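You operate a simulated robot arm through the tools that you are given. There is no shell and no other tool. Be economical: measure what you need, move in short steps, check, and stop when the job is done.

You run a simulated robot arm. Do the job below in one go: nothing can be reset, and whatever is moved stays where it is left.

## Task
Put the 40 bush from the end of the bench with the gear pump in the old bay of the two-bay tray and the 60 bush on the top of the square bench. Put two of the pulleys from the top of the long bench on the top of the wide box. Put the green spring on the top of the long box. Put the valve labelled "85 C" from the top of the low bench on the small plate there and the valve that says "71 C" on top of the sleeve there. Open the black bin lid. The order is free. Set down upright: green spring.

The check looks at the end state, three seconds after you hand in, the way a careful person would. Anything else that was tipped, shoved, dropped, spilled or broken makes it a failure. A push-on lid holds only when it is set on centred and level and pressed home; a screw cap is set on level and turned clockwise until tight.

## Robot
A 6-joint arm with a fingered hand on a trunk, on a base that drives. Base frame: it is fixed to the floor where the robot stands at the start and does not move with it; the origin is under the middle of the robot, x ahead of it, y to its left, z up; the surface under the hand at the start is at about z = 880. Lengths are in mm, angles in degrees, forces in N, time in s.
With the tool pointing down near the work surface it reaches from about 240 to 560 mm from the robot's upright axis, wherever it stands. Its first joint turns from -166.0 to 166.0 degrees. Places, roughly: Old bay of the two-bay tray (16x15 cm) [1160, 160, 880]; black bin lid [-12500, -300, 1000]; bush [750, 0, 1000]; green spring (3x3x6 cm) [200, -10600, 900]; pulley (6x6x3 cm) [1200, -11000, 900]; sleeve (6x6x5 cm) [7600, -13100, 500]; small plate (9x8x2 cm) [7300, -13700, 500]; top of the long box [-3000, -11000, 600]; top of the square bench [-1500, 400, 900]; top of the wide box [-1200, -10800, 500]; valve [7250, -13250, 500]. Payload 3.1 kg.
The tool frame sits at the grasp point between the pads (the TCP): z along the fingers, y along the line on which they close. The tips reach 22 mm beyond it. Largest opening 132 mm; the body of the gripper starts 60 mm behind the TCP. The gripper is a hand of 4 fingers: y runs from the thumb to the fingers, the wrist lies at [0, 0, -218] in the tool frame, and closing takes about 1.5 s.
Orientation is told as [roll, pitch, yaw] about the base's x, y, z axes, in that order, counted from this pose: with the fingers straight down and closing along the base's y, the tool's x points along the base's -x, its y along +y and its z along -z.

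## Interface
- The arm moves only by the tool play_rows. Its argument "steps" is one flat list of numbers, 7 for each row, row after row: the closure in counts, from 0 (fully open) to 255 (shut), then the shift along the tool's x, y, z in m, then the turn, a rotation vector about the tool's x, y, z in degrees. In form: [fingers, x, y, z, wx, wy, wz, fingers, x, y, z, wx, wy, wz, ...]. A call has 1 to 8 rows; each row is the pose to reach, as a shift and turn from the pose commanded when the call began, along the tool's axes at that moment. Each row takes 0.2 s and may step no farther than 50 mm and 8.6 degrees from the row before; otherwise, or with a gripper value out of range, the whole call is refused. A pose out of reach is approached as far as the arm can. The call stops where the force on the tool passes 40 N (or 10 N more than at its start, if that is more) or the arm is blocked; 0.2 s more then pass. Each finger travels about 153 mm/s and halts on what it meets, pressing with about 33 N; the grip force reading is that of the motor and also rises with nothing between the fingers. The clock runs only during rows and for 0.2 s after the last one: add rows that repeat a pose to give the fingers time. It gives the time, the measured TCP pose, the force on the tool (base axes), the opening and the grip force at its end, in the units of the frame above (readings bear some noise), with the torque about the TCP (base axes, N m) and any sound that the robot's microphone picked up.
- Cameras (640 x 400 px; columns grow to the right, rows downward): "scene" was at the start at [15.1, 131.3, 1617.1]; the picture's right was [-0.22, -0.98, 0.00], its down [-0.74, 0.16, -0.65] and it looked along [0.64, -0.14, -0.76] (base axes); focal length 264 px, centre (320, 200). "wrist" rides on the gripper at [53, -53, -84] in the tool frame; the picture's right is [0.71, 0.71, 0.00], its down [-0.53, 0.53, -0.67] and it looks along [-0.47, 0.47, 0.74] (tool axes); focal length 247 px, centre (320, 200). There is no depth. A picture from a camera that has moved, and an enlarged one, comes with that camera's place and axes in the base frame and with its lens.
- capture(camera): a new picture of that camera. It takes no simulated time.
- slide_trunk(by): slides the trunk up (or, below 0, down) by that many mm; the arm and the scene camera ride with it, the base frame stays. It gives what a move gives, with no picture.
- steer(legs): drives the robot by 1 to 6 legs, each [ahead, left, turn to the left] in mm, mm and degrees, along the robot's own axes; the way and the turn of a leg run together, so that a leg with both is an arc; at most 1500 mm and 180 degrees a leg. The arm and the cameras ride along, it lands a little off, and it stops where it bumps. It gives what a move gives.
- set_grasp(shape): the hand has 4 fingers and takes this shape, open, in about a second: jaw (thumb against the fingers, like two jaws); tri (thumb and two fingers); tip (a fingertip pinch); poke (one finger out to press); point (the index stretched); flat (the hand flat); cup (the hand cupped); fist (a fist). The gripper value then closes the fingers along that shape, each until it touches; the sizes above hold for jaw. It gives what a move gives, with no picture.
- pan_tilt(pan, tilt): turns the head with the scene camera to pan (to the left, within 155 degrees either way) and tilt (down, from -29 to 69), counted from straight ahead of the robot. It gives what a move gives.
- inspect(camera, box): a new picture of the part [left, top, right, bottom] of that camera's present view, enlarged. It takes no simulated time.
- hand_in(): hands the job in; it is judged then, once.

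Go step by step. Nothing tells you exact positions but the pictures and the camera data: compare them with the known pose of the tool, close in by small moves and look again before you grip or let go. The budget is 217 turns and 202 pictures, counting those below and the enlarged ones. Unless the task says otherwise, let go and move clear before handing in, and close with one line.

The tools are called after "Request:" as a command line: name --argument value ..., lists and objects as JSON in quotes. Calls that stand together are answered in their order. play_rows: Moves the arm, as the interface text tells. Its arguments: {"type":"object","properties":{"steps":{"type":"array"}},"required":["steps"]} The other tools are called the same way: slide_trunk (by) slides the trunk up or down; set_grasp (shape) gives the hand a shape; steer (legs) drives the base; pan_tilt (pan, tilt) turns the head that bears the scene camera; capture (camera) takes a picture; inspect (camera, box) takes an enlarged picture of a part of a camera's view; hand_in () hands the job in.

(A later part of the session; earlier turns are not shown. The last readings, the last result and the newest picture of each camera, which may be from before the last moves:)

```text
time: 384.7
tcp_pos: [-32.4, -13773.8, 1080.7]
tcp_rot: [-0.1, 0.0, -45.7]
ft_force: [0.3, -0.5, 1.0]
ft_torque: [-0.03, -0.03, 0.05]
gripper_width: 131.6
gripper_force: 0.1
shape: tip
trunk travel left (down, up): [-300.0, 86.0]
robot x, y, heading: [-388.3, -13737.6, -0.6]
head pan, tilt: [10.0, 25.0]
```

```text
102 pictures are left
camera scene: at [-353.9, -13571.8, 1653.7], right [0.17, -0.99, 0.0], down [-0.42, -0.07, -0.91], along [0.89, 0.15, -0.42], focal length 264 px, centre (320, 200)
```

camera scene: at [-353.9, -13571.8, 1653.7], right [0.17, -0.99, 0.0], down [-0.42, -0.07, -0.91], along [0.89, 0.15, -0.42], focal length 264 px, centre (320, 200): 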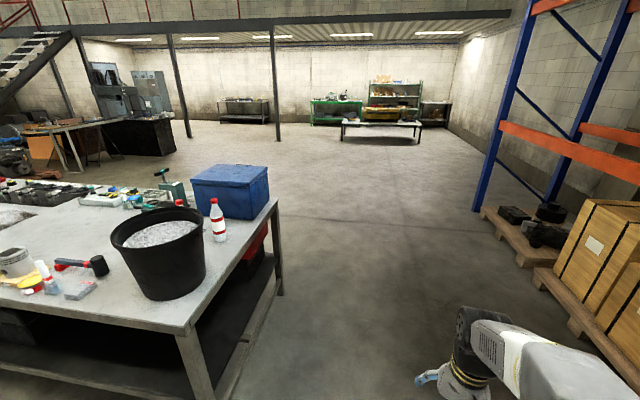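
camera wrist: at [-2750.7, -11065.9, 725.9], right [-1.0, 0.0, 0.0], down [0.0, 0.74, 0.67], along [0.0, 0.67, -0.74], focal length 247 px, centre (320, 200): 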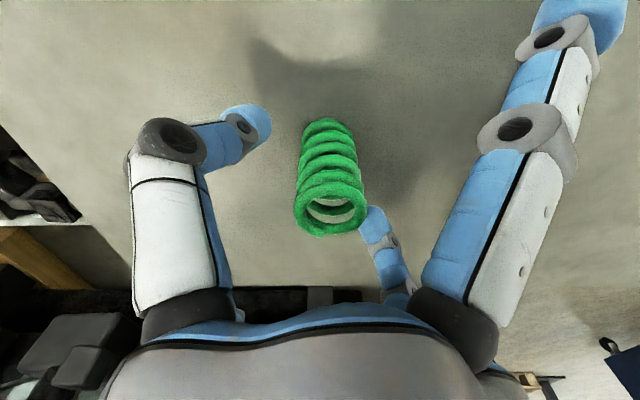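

Request:
steer --legs '[[1500, 0, 0], [800, 0, 0], [0, 0, 90.6], [1500, 0, 0], [900, 0, 0], [0, 0, 90]]'

Request:
pan_tilt --pan 0 --tilt 40

Request:
capture --camera "scene"

Request:
inspect --camera "scene" --box '[160, 130, 480, 290]'

```text
time: 415.1
tcp_pos: [1442.1, -11325.6, 1079.9]
tcp_rot: [0.0, 0.0, 138.2]
ft_force: [0.9, -0.4, 0.3]
ft_torque: [-0.01, 0.01, -0.01]
gripper_width: 132.0
gripper_force: 0.2
shape: tip
trunk travel left (down, up): [-300.0, 86.0]
robot x, y, heading: [1797.3, -11335.4, -176.5]
head pan, tilt: [10.0, 25.0]
```

```text
time: 415.9
tcp_pos: [1443.2, -11324.6, 1081.4]
tcp_rot: [0.0, 0.0, 138.2]
ft_force: [0.7, -0.6, -0.2]
ft_torque: [-0.03, 0.0, -0.02]
gripper_width: 131.9
gripper_force: 0.0
shape: tip
trunk travel left (down, up): [-300.0, 86.0]
robot x, y, heading: [1796.9, -11337.5, -176.3]
head pan, tilt: [0.0, 40.0]
```

```text
101 pictures are left
camera scene: at [1780.6, -11487.1, 1630.6], right [-0.06, 1.0, 0.0], down [0.64, 0.04, -0.77], along [-0.76, -0.05, -0.64], focal length 264 px, centre (320, 200)
```

scene: 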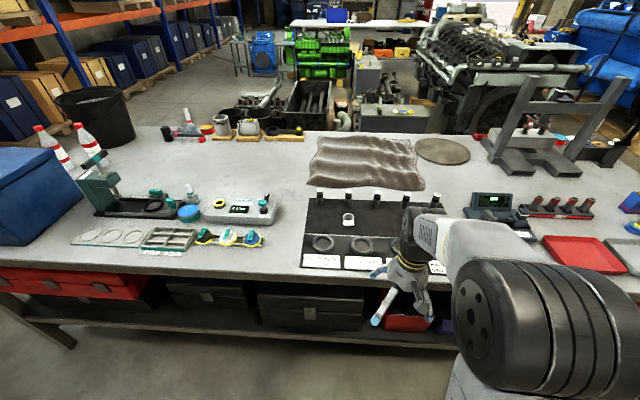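

```text
2.00 times, centred on (320, 210) of scene
camera zoom: at [1780.6, -11487.1, 1630.6], right [-0.06, 1.0, 0.0], down [0.64, 0.04, -0.77], along [-0.76, -0.05, -0.64], focal length 527 px, centre (320, 180)
```

zoom: 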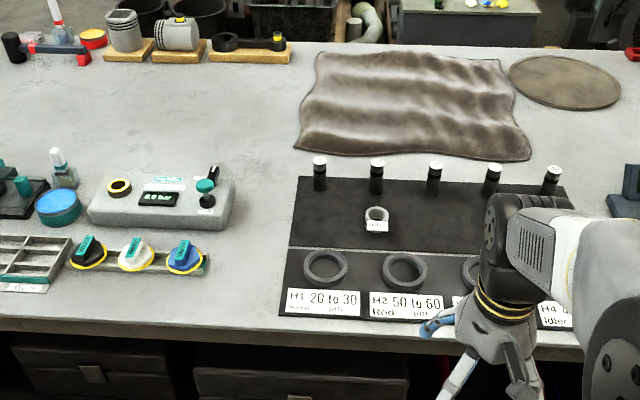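

Request:
inspect --camera "scene" --box '[290, 170, 450, 280]'

Request:
inspect --camera "scene" --box '[440, 150, 640, 280]'

Request:
capture --camera "wrist"

```text
3.64 times, centred on (370, 225) of scene
camera zoom: at [1780.6, -11487.1, 1630.6], right [-0.06, 1.0, 0.0], down [0.64, 0.04, -0.77], along [-0.76, -0.05, -0.64], focal length 958 px, centre (138, 109)
```

zoom: 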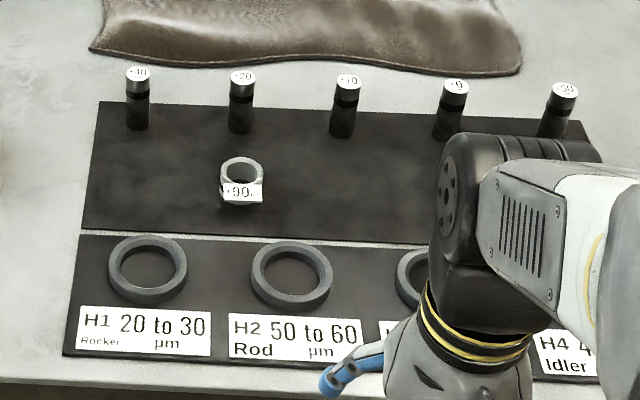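

```text
3.08 times, centred on (540, 215) of scene
camera zoom: at [1780.6, -11487.1, 1630.6], right [-0.06, 1.0, 0.0], down [0.64, 0.04, -0.77], along [-0.76, -0.05, -0.64], focal length 811 px, centre (-357, 154)
```

zoom: 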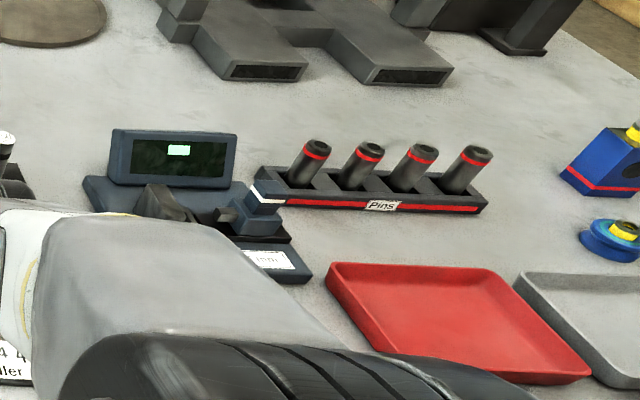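

```text
97 pictures are left
camera wrist: at [1517.4, -11320.7, 1164.7], right [0.06, -1.0, 0.0], down [-0.74, -0.04, 0.67], along [-0.67, -0.04, -0.74], focal length 247 px, centre (320, 200)
```

wrist: 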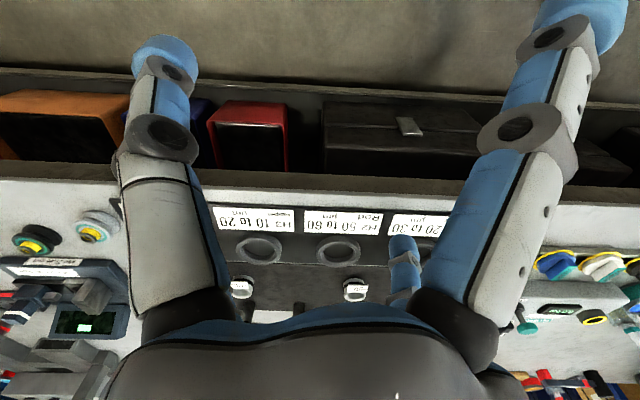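

The pulleys are the coloured discs with yellow hubs: grey near (1195,-10978), green-black near (1157,-10848) and blue farther north. I'll move in front of the grey one.

Request:
steer --legs '[[0, 0, -3.7], [215, -345, 0]]'

Request:
capture --camera "wrist"

Request:
pan_tilt --pan -10 --tilt 50

Request:
capture --camera "scene"

```text
time: 418.9
tcp_pos: [1229.7, -10951.8, 1079.8]
tcp_rot: [0.0, 0.0, 134.3]
ft_force: [-0.4, 0.7, -0.3]
ft_torque: [-0.03, -0.01, -0.03]
gripper_width: 131.9
gripper_force: 0.0
shape: tip
trunk travel left (down, up): [-300.0, 86.0]
robot x, y, heading: [1580.2, -10989.5, 179.4]
head pan, tilt: [0.0, 40.0]
```

```text
96 pictures are left
camera wrist: at [1303.7, -10952.2, 1164.6], right [-0.01, -1.0, 0.0], down [-0.74, 0.01, 0.67], along [-0.67, 0.01, -0.74], focal length 247 px, centre (320, 200)
```

wrist: 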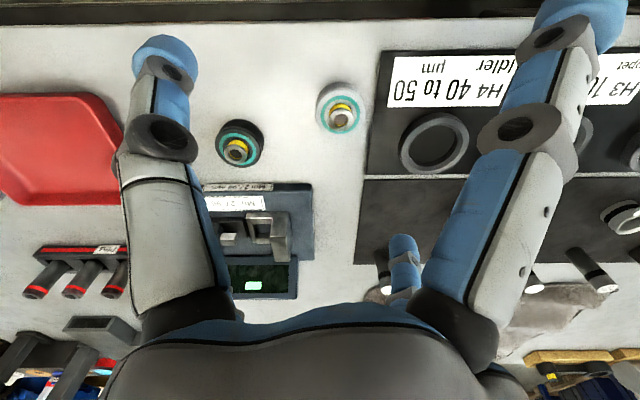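

```text
time: 419.6
tcp_pos: [1229.4, -10952.5, 1080.3]
tcp_rot: [-0.1, 0.0, 134.3]
ft_force: [0.1, 0.7, -0.1]
ft_torque: [0.0, -0.01, 0.0]
gripper_width: 131.9
gripper_force: 0.1
shape: tip
trunk travel left (down, up): [-300.0, 86.0]
robot x, y, heading: [1578.4, -10993.3, 179.8]
head pan, tilt: [-10.0, 50.0]
```

```text
95 pictures are left
camera scene: at [1564.4, -11123.8, 1616.4], right [0.18, 0.98, 0.0], down [0.75, -0.14, -0.64], along [-0.63, 0.12, -0.77], focal length 264 px, centre (320, 200)
```

scene: 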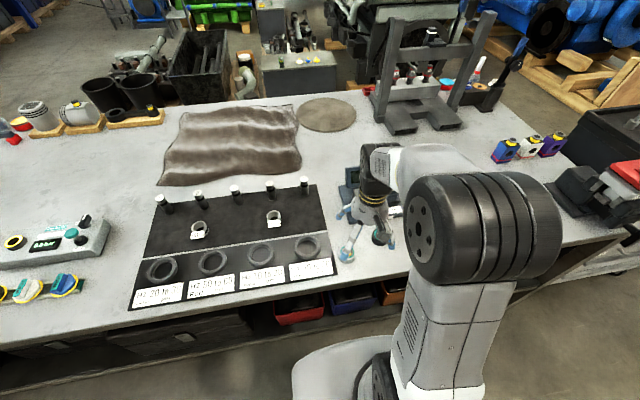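

The white pulley is at about (1201,-10974) and the black one at (1157,-10855). I'll hover lower over the white one.

Request:
play_rows --steps '[0, -0.002, 0.015, 0.03, 0, 0, 0, 0, -0.004, 0.035, 0.06, 0, 0, 0, 0, -0.004, 0.035, 0.09, 0, 0, 0, 0, -0.004, 0.035, 0.12, 0, 0, 0, 0, -0.004, 0.035, 0.12, 0, 0, 0]'

Request:
capture --camera "wrist"

```text
time: 420.8
tcp_pos: [1200.6, -10972.7, 960.0]
tcp_rot: [-0.1, -0.1, 134.2]
ft_force: [-0.3, 0.2, -0.5]
ft_torque: [-0.03, 0.01, 0.0]
gripper_width: 131.9
gripper_force: 0.0
shape: tip
trunk travel left (down, up): [-300.0, 86.0]
robot x, y, heading: [1582.3, -10989.9, 179.4]
head pan, tilt: [-10.0, 50.0]
```

```text
94 pictures are left
camera wrist: at [1275.4, -10974.0, 1044.1], right [-0.01, -1.0, 0.0], down [-0.74, 0.01, 0.67], along [-0.67, 0.01, -0.74], focal length 247 px, centre (320, 200)
```

wrist: 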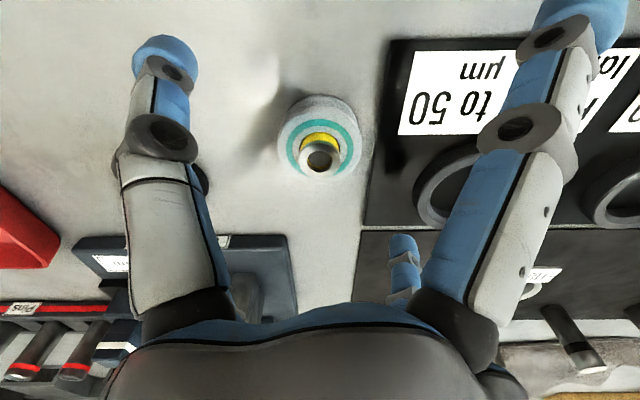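

Request:
play_rows --steps '[0, -0.0028, 0.0043, 0.025, 0, 0, 0, 0, -0.0028, 0.0043, 0.045, 0, 0, 0, 0, -0.0028, 0.0043, 0.056, 0, 0, 0, 0, -0.0028, 0.0043, 0.056, 0, 0, 0]'

Request:
capture --camera "wrist"

```text
time: 421.8
tcp_pos: [1196.8, -10974.9, 905.3]
tcp_rot: [0.1, -0.1, 134.4]
ft_force: [1.0, 0.9, 6.0]
ft_torque: [-0.31, 0.3, 0.04]
gripper_width: 131.6
gripper_force: 0.0
shape: tip
trunk travel left (down, up): [-300.0, 86.0]
robot x, y, heading: [1582.7, -10991.5, 179.7]
head pan, tilt: [-10.0, 50.0]
```

```text
93 pictures are left
camera wrist: at [1271.1, -10975.1, 989.3], right [-0.01, -1.0, 0.0], down [-0.74, 0.01, 0.67], along [-0.67, 0.01, -0.74], focal length 247 px, centre (320, 200)
```

wrist: 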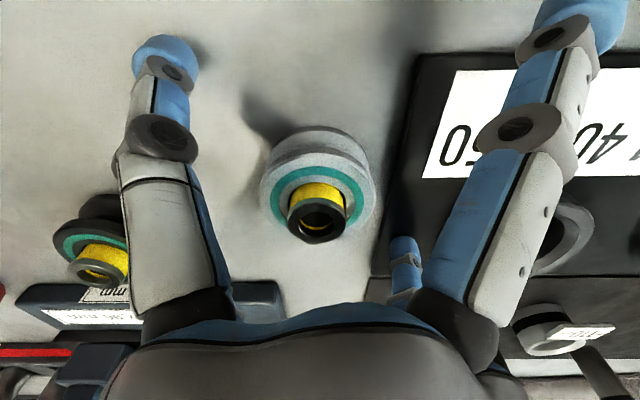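

Request:
play_rows --steps '[0, 0, 0, -0.002, 0, 0, 0, 100, 0, 0, -0.002, 0, 0, 0, 130, 0, 0, -0.002, 0, 0, 0, 160, 0, 0, -0.002, 0, 0, 0, 200, 0, 0, -0.002, 0, 0, 0, 230, 0, 0, -0.002, 0, 0, 0, 255, 0, 0, -0.002, 0, 0, 0, 255, 0, 0, -0.002, 0, 0, 0]'

Request:
capture --camera "wrist"

```text
time: 423.6
tcp_pos: [1195.6, -10974.0, 906.1]
tcp_rot: [-0.1, 0.0, 134.3]
ft_force: [-0.6, 0.2, -0.4]
ft_torque: [0.0, -0.01, 0.01]
gripper_width: 42.7
gripper_force: 32.8
shape: tip
trunk travel left (down, up): [-300.0, 86.0]
robot x, y, heading: [1582.8, -10993.3, 179.4]
head pan, tilt: [-10.0, 50.0]
```

```text
92 pictures are left
camera wrist: at [1270.7, -10975.2, 990.5], right [-0.01, -1.0, 0.0], down [-0.74, 0.01, 0.67], along [-0.67, 0.01, -0.74], focal length 247 px, centre (320, 200)
```

wrist: 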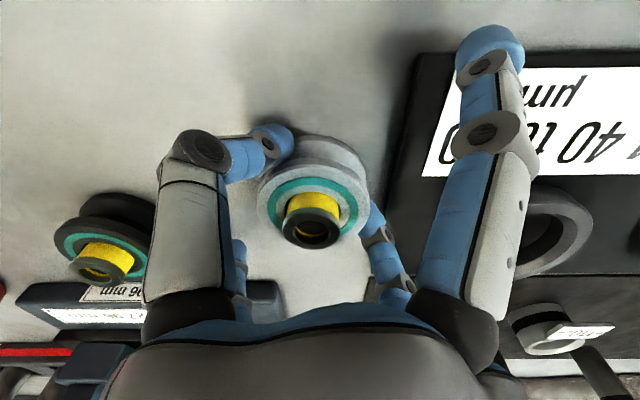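

Gripped in the pulley's groove. I'll lift, then carry it around the north end, strafing and still facing west, to the wide box.

Request:
play_rows --steps '[255, 0, 0, -0.02, 0, 0, 0, 255, 0, 0, -0.06, 0, 0, 0, 255, 0, 0, -0.1, 0, 0, 0, 255, 0.01, -0.01, -0.14, 0, 0, 0, 255, 0.02, -0.02, -0.18, 0, 0, 0]'

Request:
capture --camera "wrist"

```text
time: 424.8
tcp_pos: [1224.0, -10973.2, 1088.6]
tcp_rot: [0.0, -0.1, 134.3]
ft_force: [0.1, 0.6, -3.9]
ft_torque: [-0.01, -0.01, 0.0]
gripper_width: 42.4
gripper_force: 32.3
shape: tip
trunk travel left (down, up): [-300.0, 86.0]
robot x, y, heading: [1582.4, -10987.3, 179.5]
head pan, tilt: [-10.0, 50.0]
```

```text
91 pictures are left
camera wrist: at [1299.0, -10975.1, 1172.6], right [-0.01, -1.0, 0.0], down [-0.74, 0.01, 0.67], along [-0.67, 0.01, -0.74], focal length 247 px, centre (320, 200)
```

wrist: 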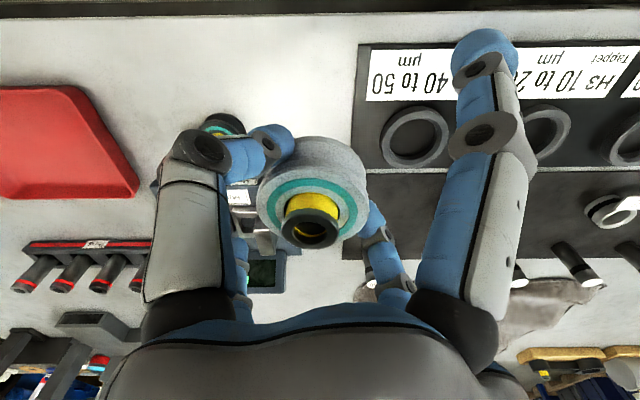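

Request:
steer --legs '[[-250, 0, 0], [0, -1500, 0], [0, -890, 0], [1500, 0, 0], [230, 700, 0]]'

Request:
pan_tilt --pan 40 --tilt 40

Request:
capture --camera "scene"

```text
time: 448.5
tcp_pos: [-221.5, -9293.4, 1087.8]
tcp_rot: [-0.1, 0.0, 134.6]
ft_force: [-0.4, 0.0, -3.4]
ft_torque: [-0.02, -0.04, -0.01]
gripper_width: 42.5
gripper_force: 33.5
shape: tip
trunk travel left (down, up): [-300.0, 86.0]
robot x, y, heading: [136.7, -9306.2, -179.9]
head pan, tilt: [-10.0, 50.0]
```

```text
time: 449.7
tcp_pos: [-222.5, -9292.2, 1086.9]
tcp_rot: [-0.1, 0.1, 134.6]
ft_force: [-0.4, 0.2, -2.8]
ft_torque: [0.01, -0.03, -0.01]
gripper_width: 42.5
gripper_force: 33.2
shape: tip
trunk travel left (down, up): [-300.0, 86.0]
robot x, y, heading: [138.4, -9303.6, -179.8]
head pan, tilt: [40.0, 40.0]
```

```text
90 pictures are left
camera scene: at [130.1, -9508.1, 1630.5], right [-0.64, 0.77, 0.0], down [0.49, 0.41, -0.77], along [-0.59, -0.49, -0.64], focal length 264 px, centre (320, 200)
```

scene: 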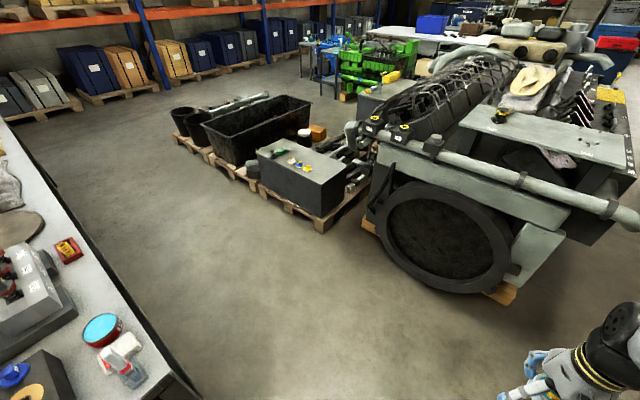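

Request:
steer --legs '[[390, 500, 0], [0, 980, 0], [200, 0, 0]]'

Request:
pan_tilt --pan 5 --tilt 50

Request:
capture --camera "scene"

Request:
inspect --camera "scene" --box '[180, 140, 420, 300]'

```text
time: 459.2
tcp_pos: [-806.9, -10790.4, 1087.7]
tcp_rot: [0.0, 0.1, 134.8]
ft_force: [-0.5, -0.4, -3.8]
ft_torque: [0.0, -0.06, 0.02]
gripper_width: 42.4
gripper_force: 33.3
shape: tip
trunk travel left (down, up): [-300.0, 86.0]
robot x, y, heading: [-446.9, -10802.9, -179.9]
head pan, tilt: [40.0, 40.0]
```

```text
time: 460.2
tcp_pos: [-805.8, -10789.9, 1088.5]
tcp_rot: [0.1, -0.1, 134.7]
ft_force: [-0.5, -0.3, -3.0]
ft_torque: [0.0, -0.03, 0.0]
gripper_width: 42.6
gripper_force: 33.2
shape: tip
trunk travel left (down, up): [-300.0, 86.0]
robot x, y, heading: [-446.8, -10801.7, -179.7]
head pan, tilt: [5.0, 50.0]
```

```text
89 pictures are left
camera scene: at [-464.8, -10956.6, 1616.3], right [-0.09, 1.0, 0.0], down [0.76, 0.07, -0.64], along [-0.64, -0.06, -0.77], focal length 264 px, centre (320, 200)
```

scene: 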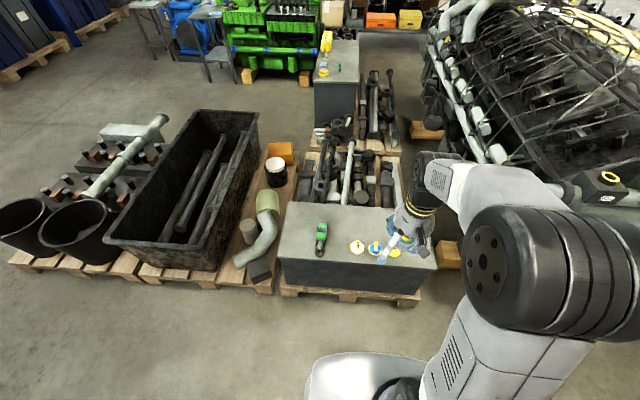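

```text
2.50 times, centred on (300, 220) of scene
camera zoom: at [-464.8, -10956.6, 1616.3], right [-0.09, 1.0, 0.0], down [0.76, 0.07, -0.64], along [-0.64, -0.06, -0.77], focal length 659 px, centre (370, 150)
```

zoom: 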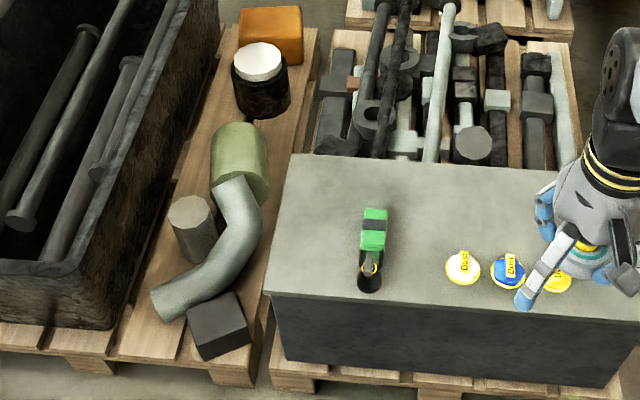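

The wide box's top spans x -1360..-1035 and y -11210..-10500, with free space along the back. I'll lower the trunk, drive closer, and aim for (-1270,-10885).

Request:
slide_trunk --by -280

Request:
steer --legs '[[285, 0, 0]]'

Request:
capture --camera "wrist"

Request:
capture --camera "scene"

```text
time: 463.1
tcp_pos: [-805.6, -10790.4, 807.3]
tcp_rot: [0.0, 0.1, 134.8]
ft_force: [0.3, -0.3, -2.9]
ft_torque: [0.01, -0.01, -0.03]
gripper_width: 42.5
gripper_force: 32.9
shape: tip
trunk travel left (down, up): [-20.0, 366.0]
robot x, y, heading: [-451.3, -10802.2, -180.0]
head pan, tilt: [5.0, 50.0]
```

```text
time: 465.0
tcp_pos: [-1093.1, -10790.4, 807.1]
tcp_rot: [0.0, 0.0, 134.9]
ft_force: [-0.1, 0.1, -4.9]
ft_torque: [-0.02, -0.05, 0.0]
gripper_width: 42.4
gripper_force: 32.8
shape: tip
trunk travel left (down, up): [-20.0, 366.0]
robot x, y, heading: [-738.1, -10802.3, -179.6]
head pan, tilt: [5.0, 50.0]
```

```text
87 pictures are left
camera wrist: at [-1018.7, -10792.3, 891.8], right [0.0, -1.0, 0.0], down [-0.74, 0.0, 0.67], along [-0.67, 0.0, -0.74], focal length 247 px, centre (320, 200)
```

wrist: 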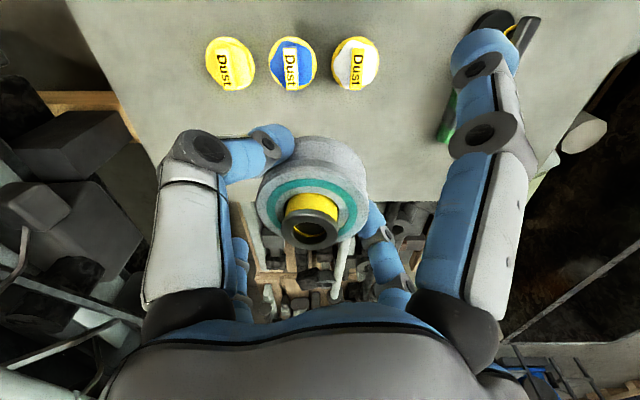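

```text
86 pictures are left
camera scene: at [-751.9, -10957.8, 1336.3], right [-0.09, 1.0, 0.0], down [0.76, 0.07, -0.64], along [-0.64, -0.06, -0.77], focal length 264 px, centre (320, 200)
```

scene: 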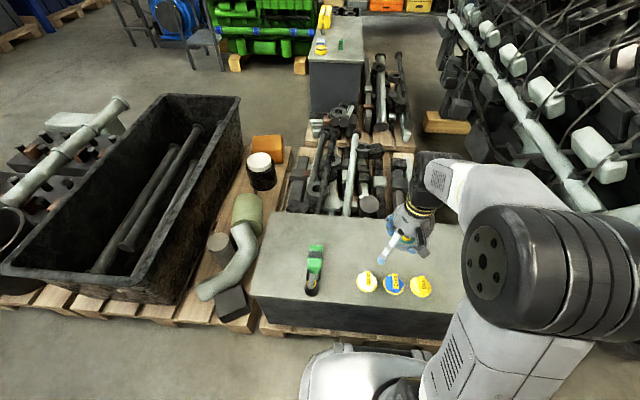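

Request:
play_rows --steps '[255, -0.012, 0.038, 0.01, 0, 0, 0, 255, -0.024, 0.076, 0.03, 0, 0, 0, 255, -0.036, 0.113, 0.05, 0, 0, 0, 255, -0.048, 0.15, 0.07, 0, 0, 0, 255, -0.061, 0.189, 0.09, 0, 0, 0, 255, -0.061, 0.189, 0.13, 0, 0, 0, 255, -0.061, 0.189, 0.165, 0, 0, 0, 255, -0.061, 0.189, 0.165, 0, 0, 0]'

Request:
capture --camera "wrist"

Request:
inspect --camera "scene" --box '[240, 180, 480, 340]'

```text
time: 466.8
tcp_pos: [-1270.2, -10881.7, 642.8]
tcp_rot: [0.0, 0.0, 134.8]
ft_force: [0.4, -0.1, -4.0]
ft_torque: [-0.01, -0.02, 0.0]
gripper_width: 42.2
gripper_force: 33.2
shape: tip
trunk travel left (down, up): [-20.0, 366.0]
robot x, y, heading: [-734.5, -10806.9, -179.9]
head pan, tilt: [5.0, 50.0]
```

```text
85 pictures are left
camera wrist: at [-1195.3, -10883.7, 727.4], right [0.0, -1.0, 0.0], down [-0.74, 0.0, 0.67], along [-0.67, 0.0, -0.74], focal length 247 px, centre (320, 200)
```

wrist: 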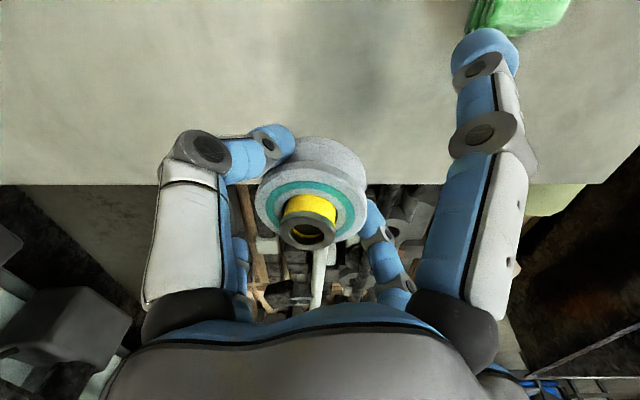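

```text
2.50 times, centred on (360, 260) of scene
camera zoom: at [-751.6, -10957.9, 1336.3], right [-0.09, 1.0, 0.0], down [0.76, 0.07, -0.64], along [-0.64, -0.06, -0.77], focal length 659 px, centre (220, 50)
```

zoom: 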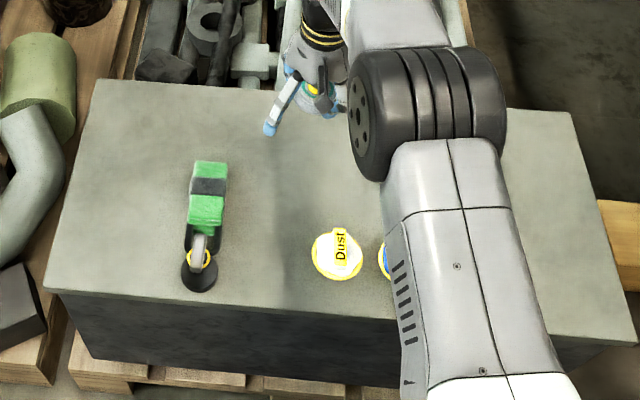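

Request:
play_rows --steps '[255, 0, 0, 0.03, 0, 0, 0, 255, 0, 0, 0.06, 0, 0, 0, 255, 0, 0, 0.08, 0, 0, 0, 255, 0, 0, 0.09, 0, 0, 0, 255, 0, 0, 0.095, 0, 0, 0]'

Request:
capture --camera "wrist"

```text
time: 468.0
tcp_pos: [-1271.2, -10881.3, 547.3]
tcp_rot: [-0.1, 0.0, 135.0]
ft_force: [-0.1, 0.0, -2.4]
ft_torque: [-0.01, -0.07, 0.01]
gripper_width: 41.9
gripper_force: 33.2
shape: tip
trunk travel left (down, up): [-20.0, 366.0]
robot x, y, heading: [-731.8, -10799.9, -179.7]
head pan, tilt: [5.0, 50.0]
```

```text
83 pictures are left
camera wrist: at [-1195.8, -10881.9, 632.8], right [0.0, -1.0, 0.0], down [-0.74, 0.0, 0.67], along [-0.67, 0.0, -0.74], focal length 247 px, centre (320, 200)
```

wrist: 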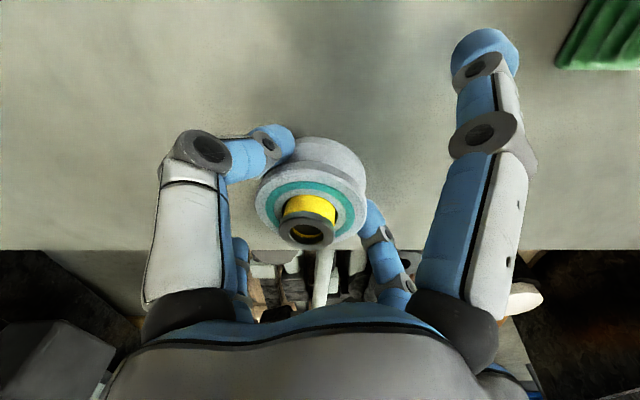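

Request:
play_rows --steps '[255, 0, 0, 0.008, 0, 0, 0, 255, 0, 0, 0.014, 0, 0, 0, 255, 0, 0, 0.018, 0, 0, 0, 255, 0, 0, 0.02, 0, 0, 0, 255, 0, 0, 0.021, 0, 0, 0, 255, 0, 0, 0.022, 0, 0, 0]'

```text
time: 469.4
tcp_pos: [-1272.1, -10881.8, 525.6]
tcp_rot: [0.0, 0.0, 134.9]
ft_force: [-0.2, -1.4, -2.4]
ft_torque: [-0.01, -0.04, 0.03]
gripper_width: 42.1
gripper_force: 32.6
shape: tip
trunk travel left (down, up): [-20.0, 366.0]
robot x, y, heading: [-732.5, -10802.2, -179.9]
head pan, tilt: [5.0, 50.0]
```

Request:
play_rows --steps '[255, 0, 0, 0.001, 0, 0, 0, 255, 0, 0, 0.002, 0, 0, 0, 255, 0, 0, 0.003, 0, 0, 0, 255, 0, 0, 0.004, 0, 0, 0]'

```text
time: 470.4
tcp_pos: [-1269.6, -10881.9, 522.1]
tcp_rot: [0.1, 0.0, 134.9]
ft_force: [3.2, -0.6, 11.3]
ft_torque: [0.1, -0.14, 0.0]
gripper_width: 43.0
gripper_force: 32.8
shape: tip
trunk travel left (down, up): [-20.0, 366.0]
robot x, y, heading: [-733.9, -10803.2, -179.4]
head pan, tilt: [5.0, 50.0]
```

Contact. Release, then straight up (separately verified before any driving).

Request:
play_rows --steps '[255, 0, 0, -0.001, 0, 0, 0, 210, 0, 0, -0.001, 0, 0, 0, 170, 0, 0, -0.001, 0, 0, 0, 130, 0, 0, -0.001, 0, 0, 0, 90, 0, 0, -0.001, 0, 0, 0, 70, 0, 0, -0.001, 0, 0, 0, 70, 0, 0, -0.001, 0, 0, 0]'

Request:
play_rows --steps '[70, 0, 0, -0.02, 0, 0, 0, 70, 0, 0, -0.05, 0, 0, 0, 70, 0, 0, -0.09, 0, 0, 0, 70, 0, 0, -0.13, 0, 0, 0, 70, 0.01, -0.03, -0.16, 0, 0, 0, 70, 0.02, -0.06, -0.19, 0, 0, 0, 0, 0.03, -0.1, -0.21, 0, 0, 0, 0, 0.04, -0.13, -0.24, 0, 0, 0]'

Request:
capture --camera "wrist"

```text
time: 472.0
tcp_pos: [-1270.3, -10881.5, 521.5]
tcp_rot: [0.0, 0.0, 134.9]
ft_force: [0.5, 0.3, 3.3]
ft_torque: [-0.08, 0.1, 0.01]
gripper_width: 93.0
gripper_force: 0.1
shape: tip
trunk travel left (down, up): [-20.0, 366.0]
robot x, y, heading: [-736.8, -10802.4, -180.0]
head pan, tilt: [5.0, 50.0]
```

```text
time: 473.8
tcp_pos: [-1149.1, -10818.3, 762.0]
tcp_rot: [0.0, -0.1, 134.9]
ft_force: [0.1, 0.2, -0.8]
ft_torque: [-0.01, 0.04, -0.01]
gripper_width: 131.8
gripper_force: 0.1
shape: tip
trunk travel left (down, up): [-20.0, 366.0]
robot x, y, heading: [-736.0, -10802.0, -179.6]
head pan, tilt: [5.0, 50.0]
```

```text
82 pictures are left
camera wrist: at [-1074.7, -10819.2, 847.2], right [0.0, -1.0, 0.0], down [-0.74, 0.0, 0.67], along [-0.67, 0.0, -0.74], focal length 247 px, centre (320, 200)
```

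wrist: 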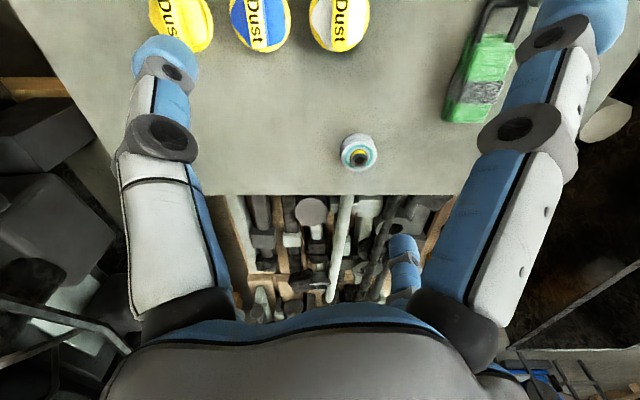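

The first pulley sits upright on the wide box. I'll back off, raise the trunk and return the same way for the second (black) pulley.

Request:
steer --legs '[[-485, 0, 0]]'

Request:
slide_trunk --by 280

Request:
steer --legs '[[0, -950, 0], [-390, -550, 0], [-200, -710, 0], [-1480, 0, 0], [0, 1400, 0], [0, 840, 0]]'

Request:
capture --camera "wrist"

```text
time: 476.7
tcp_pos: [-661.0, -10816.0, 763.0]
tcp_rot: [0.0, 0.0, 134.8]
ft_force: [0.4, -0.4, 1.0]
ft_torque: [0.0, 0.02, 0.02]
gripper_width: 132.0
gripper_force: 0.2
shape: tip
trunk travel left (down, up): [-20.0, 366.0]
robot x, y, heading: [-245.2, -10799.6, -180.0]
head pan, tilt: [5.0, 50.0]
```

```text
time: 479.6
tcp_pos: [-660.3, -10816.6, 1042.3]
tcp_rot: [-0.1, -0.1, 135.0]
ft_force: [-0.3, 0.5, -0.8]
ft_torque: [-0.03, -0.02, -0.02]
gripper_width: 132.0
gripper_force: 0.0
shape: tip
trunk travel left (down, up): [-300.0, 86.0]
robot x, y, heading: [-247.9, -10801.7, -179.9]
head pan, tilt: [5.0, 50.0]
```

```text
time: 508.8
tcp_pos: [1393.7, -10847.9, 1042.1]
tcp_rot: [0.0, 0.0, 135.1]
ft_force: [0.3, 0.1, 0.3]
ft_torque: [-0.01, 0.0, -0.02]
gripper_width: 131.9
gripper_force: 0.0
shape: tip
trunk travel left (down, up): [-300.0, 86.0]
robot x, y, heading: [1811.6, -10831.9, -179.6]
head pan, tilt: [5.0, 50.0]
```

```text
81 pictures are left
camera wrist: at [1469.0, -10847.4, 1126.8], right [0.0, -1.0, 0.0], down [-0.74, 0.0, 0.67], along [-0.67, 0.0, -0.74], focal length 247 px, centre (320, 200)
```

wrist: 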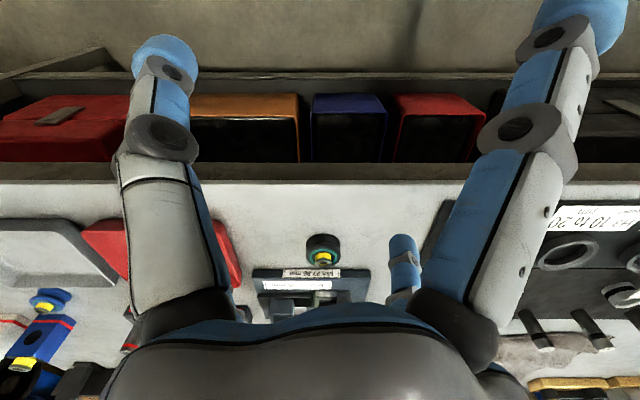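

The black pulley is near (1165,-10853), close to a gauge, so I'll use the "jaw" shape pre-closed, in which all four fingers stay tight around it. Driving in first.

Request:
steer --legs '[[230, 0, 0]]'

Request:
set_grasp --shape "jaw"

Request:
play_rows --steps '[85, 0, 0, 0, 0, 0, 0, 85, 0, 0, 0, 0, 0, 0, 85, 0, 0, 0.02, 0, 0, 0, 85, 0, 0, 0.03, 0, 0, 0]'

Request:
capture --camera "wrist"

```text
time: 510.5
tcp_pos: [1160.6, -10848.9, 1041.7]
tcp_rot: [0.0, -0.1, 135.1]
ft_force: [-0.5, -0.6, 0.2]
ft_torque: [0.0, 0.0, 0.02]
gripper_width: 132.0
gripper_force: 0.1
shape: tip
trunk travel left (down, up): [-300.0, 86.0]
robot x, y, heading: [1572.9, -10828.6, -179.7]
head pan, tilt: [5.0, 50.0]
```

```text
time: 511.4
tcp_pos: [1161.2, -10849.0, 1041.9]
tcp_rot: [0.1, -0.1, 135.1]
ft_force: [0.5, 0.8, 0.3]
ft_torque: [0.0, -0.01, 0.03]
gripper_width: 131.9
gripper_force: 0.1
shape: jaw
trunk travel left (down, up): [-300.0, 86.0]
robot x, y, heading: [1582.0, -10831.5, -179.6]
head pan, tilt: [5.0, 50.0]
```

```text
time: 512.4
tcp_pos: [1161.9, -10849.8, 1013.0]
tcp_rot: [-0.1, 0.0, 135.1]
ft_force: [-0.2, -0.7, 0.1]
ft_torque: [0.02, 0.01, 0.01]
gripper_width: 88.5
gripper_force: 0.1
shape: jaw
trunk travel left (down, up): [-300.0, 86.0]
robot x, y, heading: [1576.3, -10830.8, -179.5]
head pan, tilt: [5.0, 50.0]
```

```text
80 pictures are left
camera wrist: at [1236.5, -10849.1, 1095.9], right [0.0, -1.0, 0.0], down [-0.74, 0.0, 0.67], along [-0.67, 0.0, -0.74], focal length 247 px, centre (320, 200)
```

wrist: 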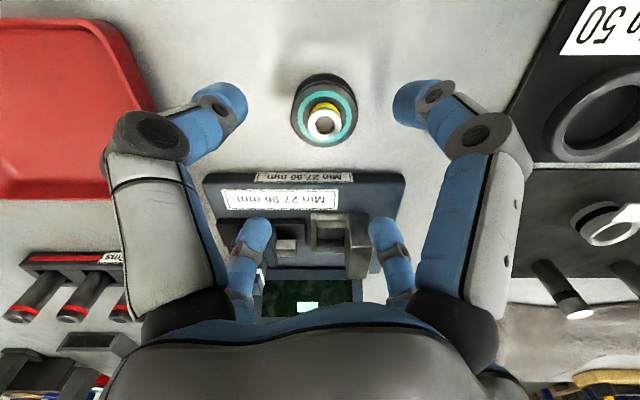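

Request:
play_rows --steps '[85, -0.0028, 0.0071, 0.02, 0, 0, 0, 85, -0.0028, 0.0071, 0.045, 0, 0, 0, 85, -0.0028, 0.0071, 0.06, 0, 0, 0, 85, -0.0028, 0.0071, 0.06, 0, 0, 0]'

Request:
capture --camera "wrist"

```text
time: 513.4
tcp_pos: [1153.5, -10851.8, 953.3]
tcp_rot: [0.0, 0.0, 135.1]
ft_force: [-0.5, 0.2, 0.3]
ft_torque: [0.0, 0.01, -0.03]
gripper_width: 88.3
gripper_force: 0.1
shape: jaw
trunk travel left (down, up): [-300.0, 86.0]
robot x, y, heading: [1575.7, -10826.7, -179.8]
head pan, tilt: [5.0, 50.0]
```

```text
79 pictures are left
camera wrist: at [1228.7, -10851.8, 1036.9], right [0.0, -1.0, 0.0], down [-0.74, 0.0, 0.67], along [-0.67, 0.0, -0.74], focal length 247 px, centre (320, 200)
```

wrist: 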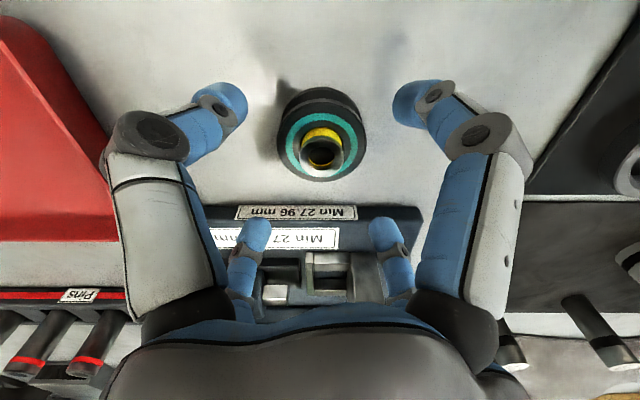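

Request:
play_rows --steps '[85, 0, 0.001, 0.02, 0, 0, 0, 85, 0, 0.001, 0.04, 0, 0, 0, 85, 0, 0.001, 0.047, 0, 0, 0, 85, 0, 0.001, 0.047, 0, 0, 0]'

Request:
capture --camera "wrist"

```text
time: 514.4
tcp_pos: [1154.9, -10851.3, 906.5]
tcp_rot: [0.0, 0.0, 135.0]
ft_force: [0.5, -0.5, -0.9]
ft_torque: [0.01, 0.0, 0.01]
gripper_width: 88.7
gripper_force: 0.1
shape: jaw
trunk travel left (down, up): [-300.0, 86.0]
robot x, y, heading: [1576.2, -10834.5, -179.6]
head pan, tilt: [5.0, 50.0]
```

```text
78 pictures are left
camera wrist: at [1228.7, -10851.6, 989.9], right [0.0, -1.0, 0.0], down [-0.74, 0.0, 0.67], along [-0.67, 0.0, -0.74], focal length 247 px, centre (320, 200)
```

wrist: 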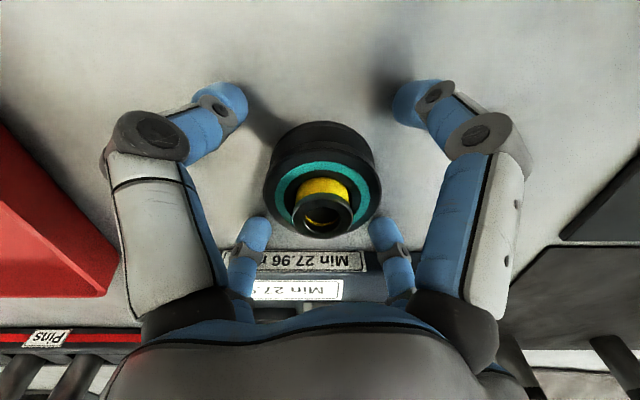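

Centred within the four fingers. Closing.

Request:
play_rows --steps '[110, 0, 0, 0, 0, 0, 0, 135, 0, 0, 0, 0, 0, 0, 160, 0, 0, 0, 0, 0, 0, 200, 0, 0, 0, 0, 0, 0, 230, 0, 0, 0, 0, 0, 0, 255, 0, 0, 0, 0, 0, 0, 255, 0, 0, 0, 0, 0, 0]'

Request:
play_rows --steps '[255, 0, 0, -0.02, 0, 0, 0, 255, 0, 0, -0.06, 0, 0, 0, 255, 0, 0, -0.1, 0, 0, 0, 255, 0.01, -0.01, -0.14, 0, 0, 0, 255, 0.02, -0.02, -0.18, 0, 0, 0, 255, 0.04, -0.04, -0.18, 0, 0, 0]'

Request:
capture --camera "wrist"

```text
time: 516.0
tcp_pos: [1153.2, -10851.9, 906.6]
tcp_rot: [0.0, -0.1, 135.1]
ft_force: [-0.1, -0.5, -0.1]
ft_torque: [-0.02, 0.0, 0.01]
gripper_width: 45.6
gripper_force: 32.6
shape: jaw
trunk travel left (down, up): [-300.0, 86.0]
robot x, y, heading: [1573.0, -10831.3, -179.5]
head pan, tilt: [5.0, 50.0]
```

```text
time: 517.4
tcp_pos: [1212.3, -10851.8, 1086.8]
tcp_rot: [0.1, -0.1, 135.1]
ft_force: [0.5, 0.8, -4.7]
ft_torque: [-0.01, 0.0, -0.03]
gripper_width: 46.1
gripper_force: 32.9
shape: jaw
trunk travel left (down, up): [-300.0, 86.0]
robot x, y, heading: [1575.9, -10828.9, -179.0]
head pan, tilt: [5.0, 50.0]
```

```text
77 pictures are left
camera wrist: at [1287.5, -10851.6, 1171.4], right [0.0, -1.0, 0.0], down [-0.74, 0.0, 0.67], along [-0.67, 0.0, -0.74], focal length 247 px, centre (320, 200)
```

wrist: 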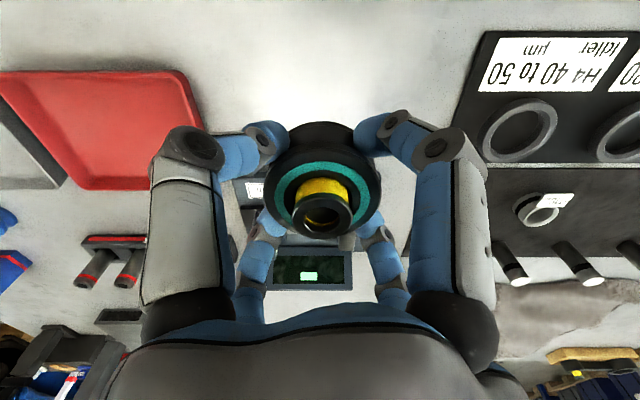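

Request:
steer --legs '[[-250, 0, -0.5], [0, -1500, 0], [0, -740, 0], [1500, 0, 0], [190, 700, 0], [390, 500, 0]]'

Request:
steer --legs '[[0, 950, 0], [200, 0, 0]]'

Request:
slide_trunk --by -280

Request:
capture --camera "scene"

```text
time: 543.8
tcp_pos: [-639.5, -9862.9, 1086.4]
tcp_rot: [0.0, 0.1, 135.5]
ft_force: [-0.5, 0.0, -2.2]
ft_torque: [0.0, -0.03, -0.01]
gripper_width: 46.1
gripper_force: 33.3
shape: jaw
trunk travel left (down, up): [-300.0, 86.0]
robot x, y, heading: [-275.9, -9843.8, -178.8]
head pan, tilt: [5.0, 50.0]
```

```text
time: 550.0
tcp_pos: [-823.9, -10827.0, 1086.8]
tcp_rot: [0.0, 0.0, 135.2]
ft_force: [-0.3, 0.3, -3.8]
ft_torque: [-0.02, 0.0, -0.01]
gripper_width: 46.2
gripper_force: 33.0
shape: jaw
trunk travel left (down, up): [-300.0, 86.0]
robot x, y, heading: [-454.2, -10807.5, -179.5]
head pan, tilt: [5.0, 50.0]
```

```text
time: 552.9
tcp_pos: [-823.6, -10827.6, 806.2]
tcp_rot: [0.0, 0.0, 135.3]
ft_force: [-0.4, -0.6, -3.4]
ft_torque: [-0.04, 0.0, 0.03]
gripper_width: 46.0
gripper_force: 33.2
shape: jaw
trunk travel left (down, up): [-20.0, 366.0]
robot x, y, heading: [-456.7, -10808.1, -179.5]
head pan, tilt: [5.0, 50.0]
```

```text
76 pictures are left
camera scene: at [-474.1, -10961.1, 1336.3], right [-0.1, 1.0, 0.0], down [0.76, 0.08, -0.64], along [-0.64, -0.06, -0.77], focal length 264 px, centre (320, 200)
```

scene: 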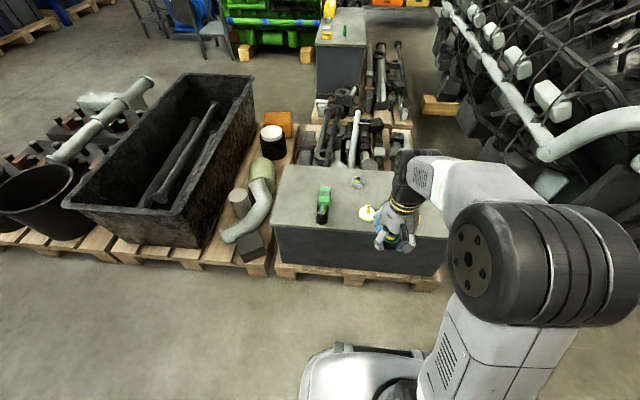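

Request:
steer --legs '[[280, -50, 0]]'

Request:
capture --camera "wrist"

```text
time: 554.8
tcp_pos: [-1102.6, -10780.9, 805.9]
tcp_rot: [0.0, 0.0, 135.3]
ft_force: [-0.4, -0.9, -3.0]
ft_torque: [0.03, -0.03, 0.01]
gripper_width: 45.9
gripper_force: 33.1
shape: jaw
trunk travel left (down, up): [-20.0, 366.0]
robot x, y, heading: [-736.6, -10759.3, -179.5]
head pan, tilt: [5.0, 50.0]
```

```text
75 pictures are left
camera wrist: at [-1027.5, -10780.0, 890.7], right [0.0, -1.0, 0.0], down [-0.74, 0.0, 0.67], along [-0.67, 0.0, -0.74], focal length 247 px, centre (320, 200)
```

wrist: 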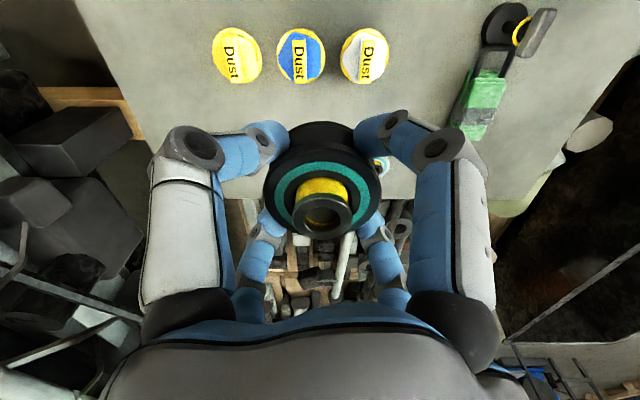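

Request:
play_rows --steps '[255, -0.035, 0.012, 0.01, 0, 0, 0, 255, -0.07, 0.024, 0.03, 0, 0, 0, 255, -0.105, 0.036, 0.05, 0, 0, 0, 255, -0.14, 0.048, 0.07, 0, 0, 0, 255, -0.176, 0.06, 0.09, 0, 0, 0, 255, -0.176, 0.06, 0.13, 0, 0, 0, 255, -0.176, 0.06, 0.165, 0, 0, 0, 255, -0.176, 0.06, 0.165, 0, 0, 0]'

Request:
capture --camera "wrist"

```text
time: 556.6
tcp_pos: [-1268.8, -10698.7, 641.3]
tcp_rot: [0.0, 0.0, 135.4]
ft_force: [-0.7, 0.5, -3.5]
ft_torque: [0.04, -0.01, 0.0]
gripper_width: 45.6
gripper_force: 32.3
shape: jaw
trunk travel left (down, up): [-20.0, 366.0]
robot x, y, heading: [-735.1, -10763.2, -179.5]
head pan, tilt: [5.0, 50.0]
```

```text
74 pictures are left
camera wrist: at [-1194.6, -10698.8, 725.4], right [0.0, -1.0, 0.0], down [-0.74, 0.0, 0.67], along [-0.67, 0.0, -0.74], focal length 247 px, centre (320, 200)
```

wrist: 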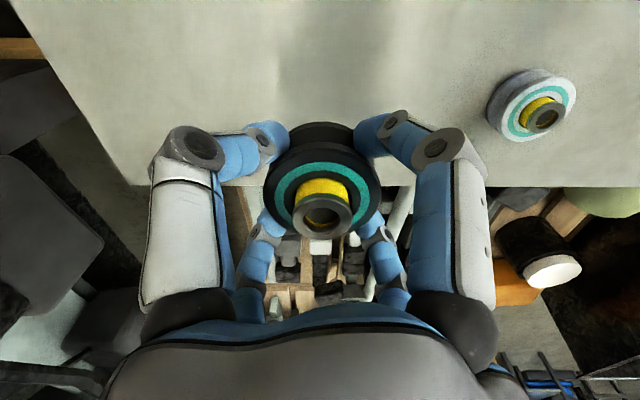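

Request:
play_rows --steps '[255, 0, 0, 0.035, 0, 0, 0, 255, 0, 0, 0.07, 0, 0, 0, 255, 0, 0, 0.095, 0, 0, 0, 255, 0, 0, 0.108, 0, 0, 0, 255, 0, 0, 0.113, 0, 0, 0, 255, 0, 0, 0.115, 0, 0, 0, 255, 0, 0, 0.116, 0, 0, 0, 255, 0, 0, 0.117, 0, 0, 0]'

Request:
play_rows --steps '[255, 0, 0, 0.001, 0, 0, 0, 255, 0, 0, 0.002, 0, 0, 0]'

```text
time: 558.4
tcp_pos: [-1268.1, -10698.3, 523.9]
tcp_rot: [0.0, -0.1, 135.4]
ft_force: [1.5, 1.8, 2.0]
ft_torque: [0.04, -0.03, -0.04]
gripper_width: 45.9
gripper_force: 32.9
shape: jaw
trunk travel left (down, up): [-20.0, 366.0]
robot x, y, heading: [-740.5, -10758.7, -179.2]
head pan, tilt: [5.0, 50.0]
```

```text
time: 559.0
tcp_pos: [-1269.0, -10698.7, 524.8]
tcp_rot: [0.1, -0.2, 135.3]
ft_force: [2.5, 0.5, 12.5]
ft_torque: [0.03, -0.13, -0.02]
gripper_width: 46.0
gripper_force: 32.9
shape: jaw
trunk travel left (down, up): [-20.0, 366.0]
robot x, y, heading: [-733.9, -10762.5, -179.3]
head pan, tilt: [5.0, 50.0]
```

Request:
play_rows --steps '[255, 0, 0, -0.001, 0, 0, 0, 210, 0, 0, -0.001, 0, 0, 0, 170, 0, 0, -0.001, 0, 0, 0, 130, 0, 0, -0.001, 0, 0, 0, 90, 0, 0, -0.001, 0, 0, 0, 75, 0, 0, -0.001, 0, 0, 0, 75, 0, 0, -0.001, 0, 0, 0]'

Request:
play_rows --steps '[75, 0, 0, -0.02, 0, 0, 0, 75, 0, 0, -0.05, 0, 0, 0, 75, 0, 0, -0.09, 0, 0, 0, 75, 0, 0, -0.13, 0, 0, 0, 75, 0.02, -0.02, -0.165, 0, 0, 0, 75, 0.045, -0.04, -0.19, 0, 0, 0, 75, 0.07, -0.065, -0.22, 0, 0, 0, 75, 0.1, -0.09, -0.24, 0, 0, 0]'

Request:
capture --camera "wrist"

```text
time: 560.6
tcp_pos: [-1267.9, -10698.6, 522.9]
tcp_rot: [0.0, 0.0, 135.3]
ft_force: [-1.7, -0.2, 0.6]
ft_torque: [-0.03, -0.01, -0.01]
gripper_width: 92.9
gripper_force: 0.0
shape: jaw
trunk travel left (down, up): [-20.0, 366.0]
robot x, y, heading: [-736.0, -10757.9, -179.6]
head pan, tilt: [5.0, 50.0]
```

```text
time: 562.4
tcp_pos: [-1133.1, -10706.3, 763.4]
tcp_rot: [0.0, 0.0, 135.3]
ft_force: [0.6, 0.6, -0.8]
ft_torque: [-0.03, -0.01, 0.01]
gripper_width: 92.6
gripper_force: 0.0
shape: jaw
trunk travel left (down, up): [-20.0, 366.0]
robot x, y, heading: [-735.7, -10766.2, -179.7]
head pan, tilt: [5.0, 50.0]
```

```text
73 pictures are left
camera wrist: at [-1059.0, -10706.8, 847.0], right [0.0, -1.0, 0.0], down [-0.74, 0.0, 0.67], along [-0.67, 0.0, -0.74], focal length 247 px, centre (320, 200)
```

wrist: 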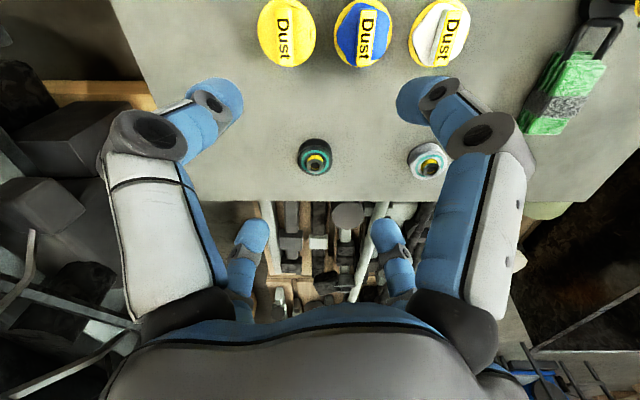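

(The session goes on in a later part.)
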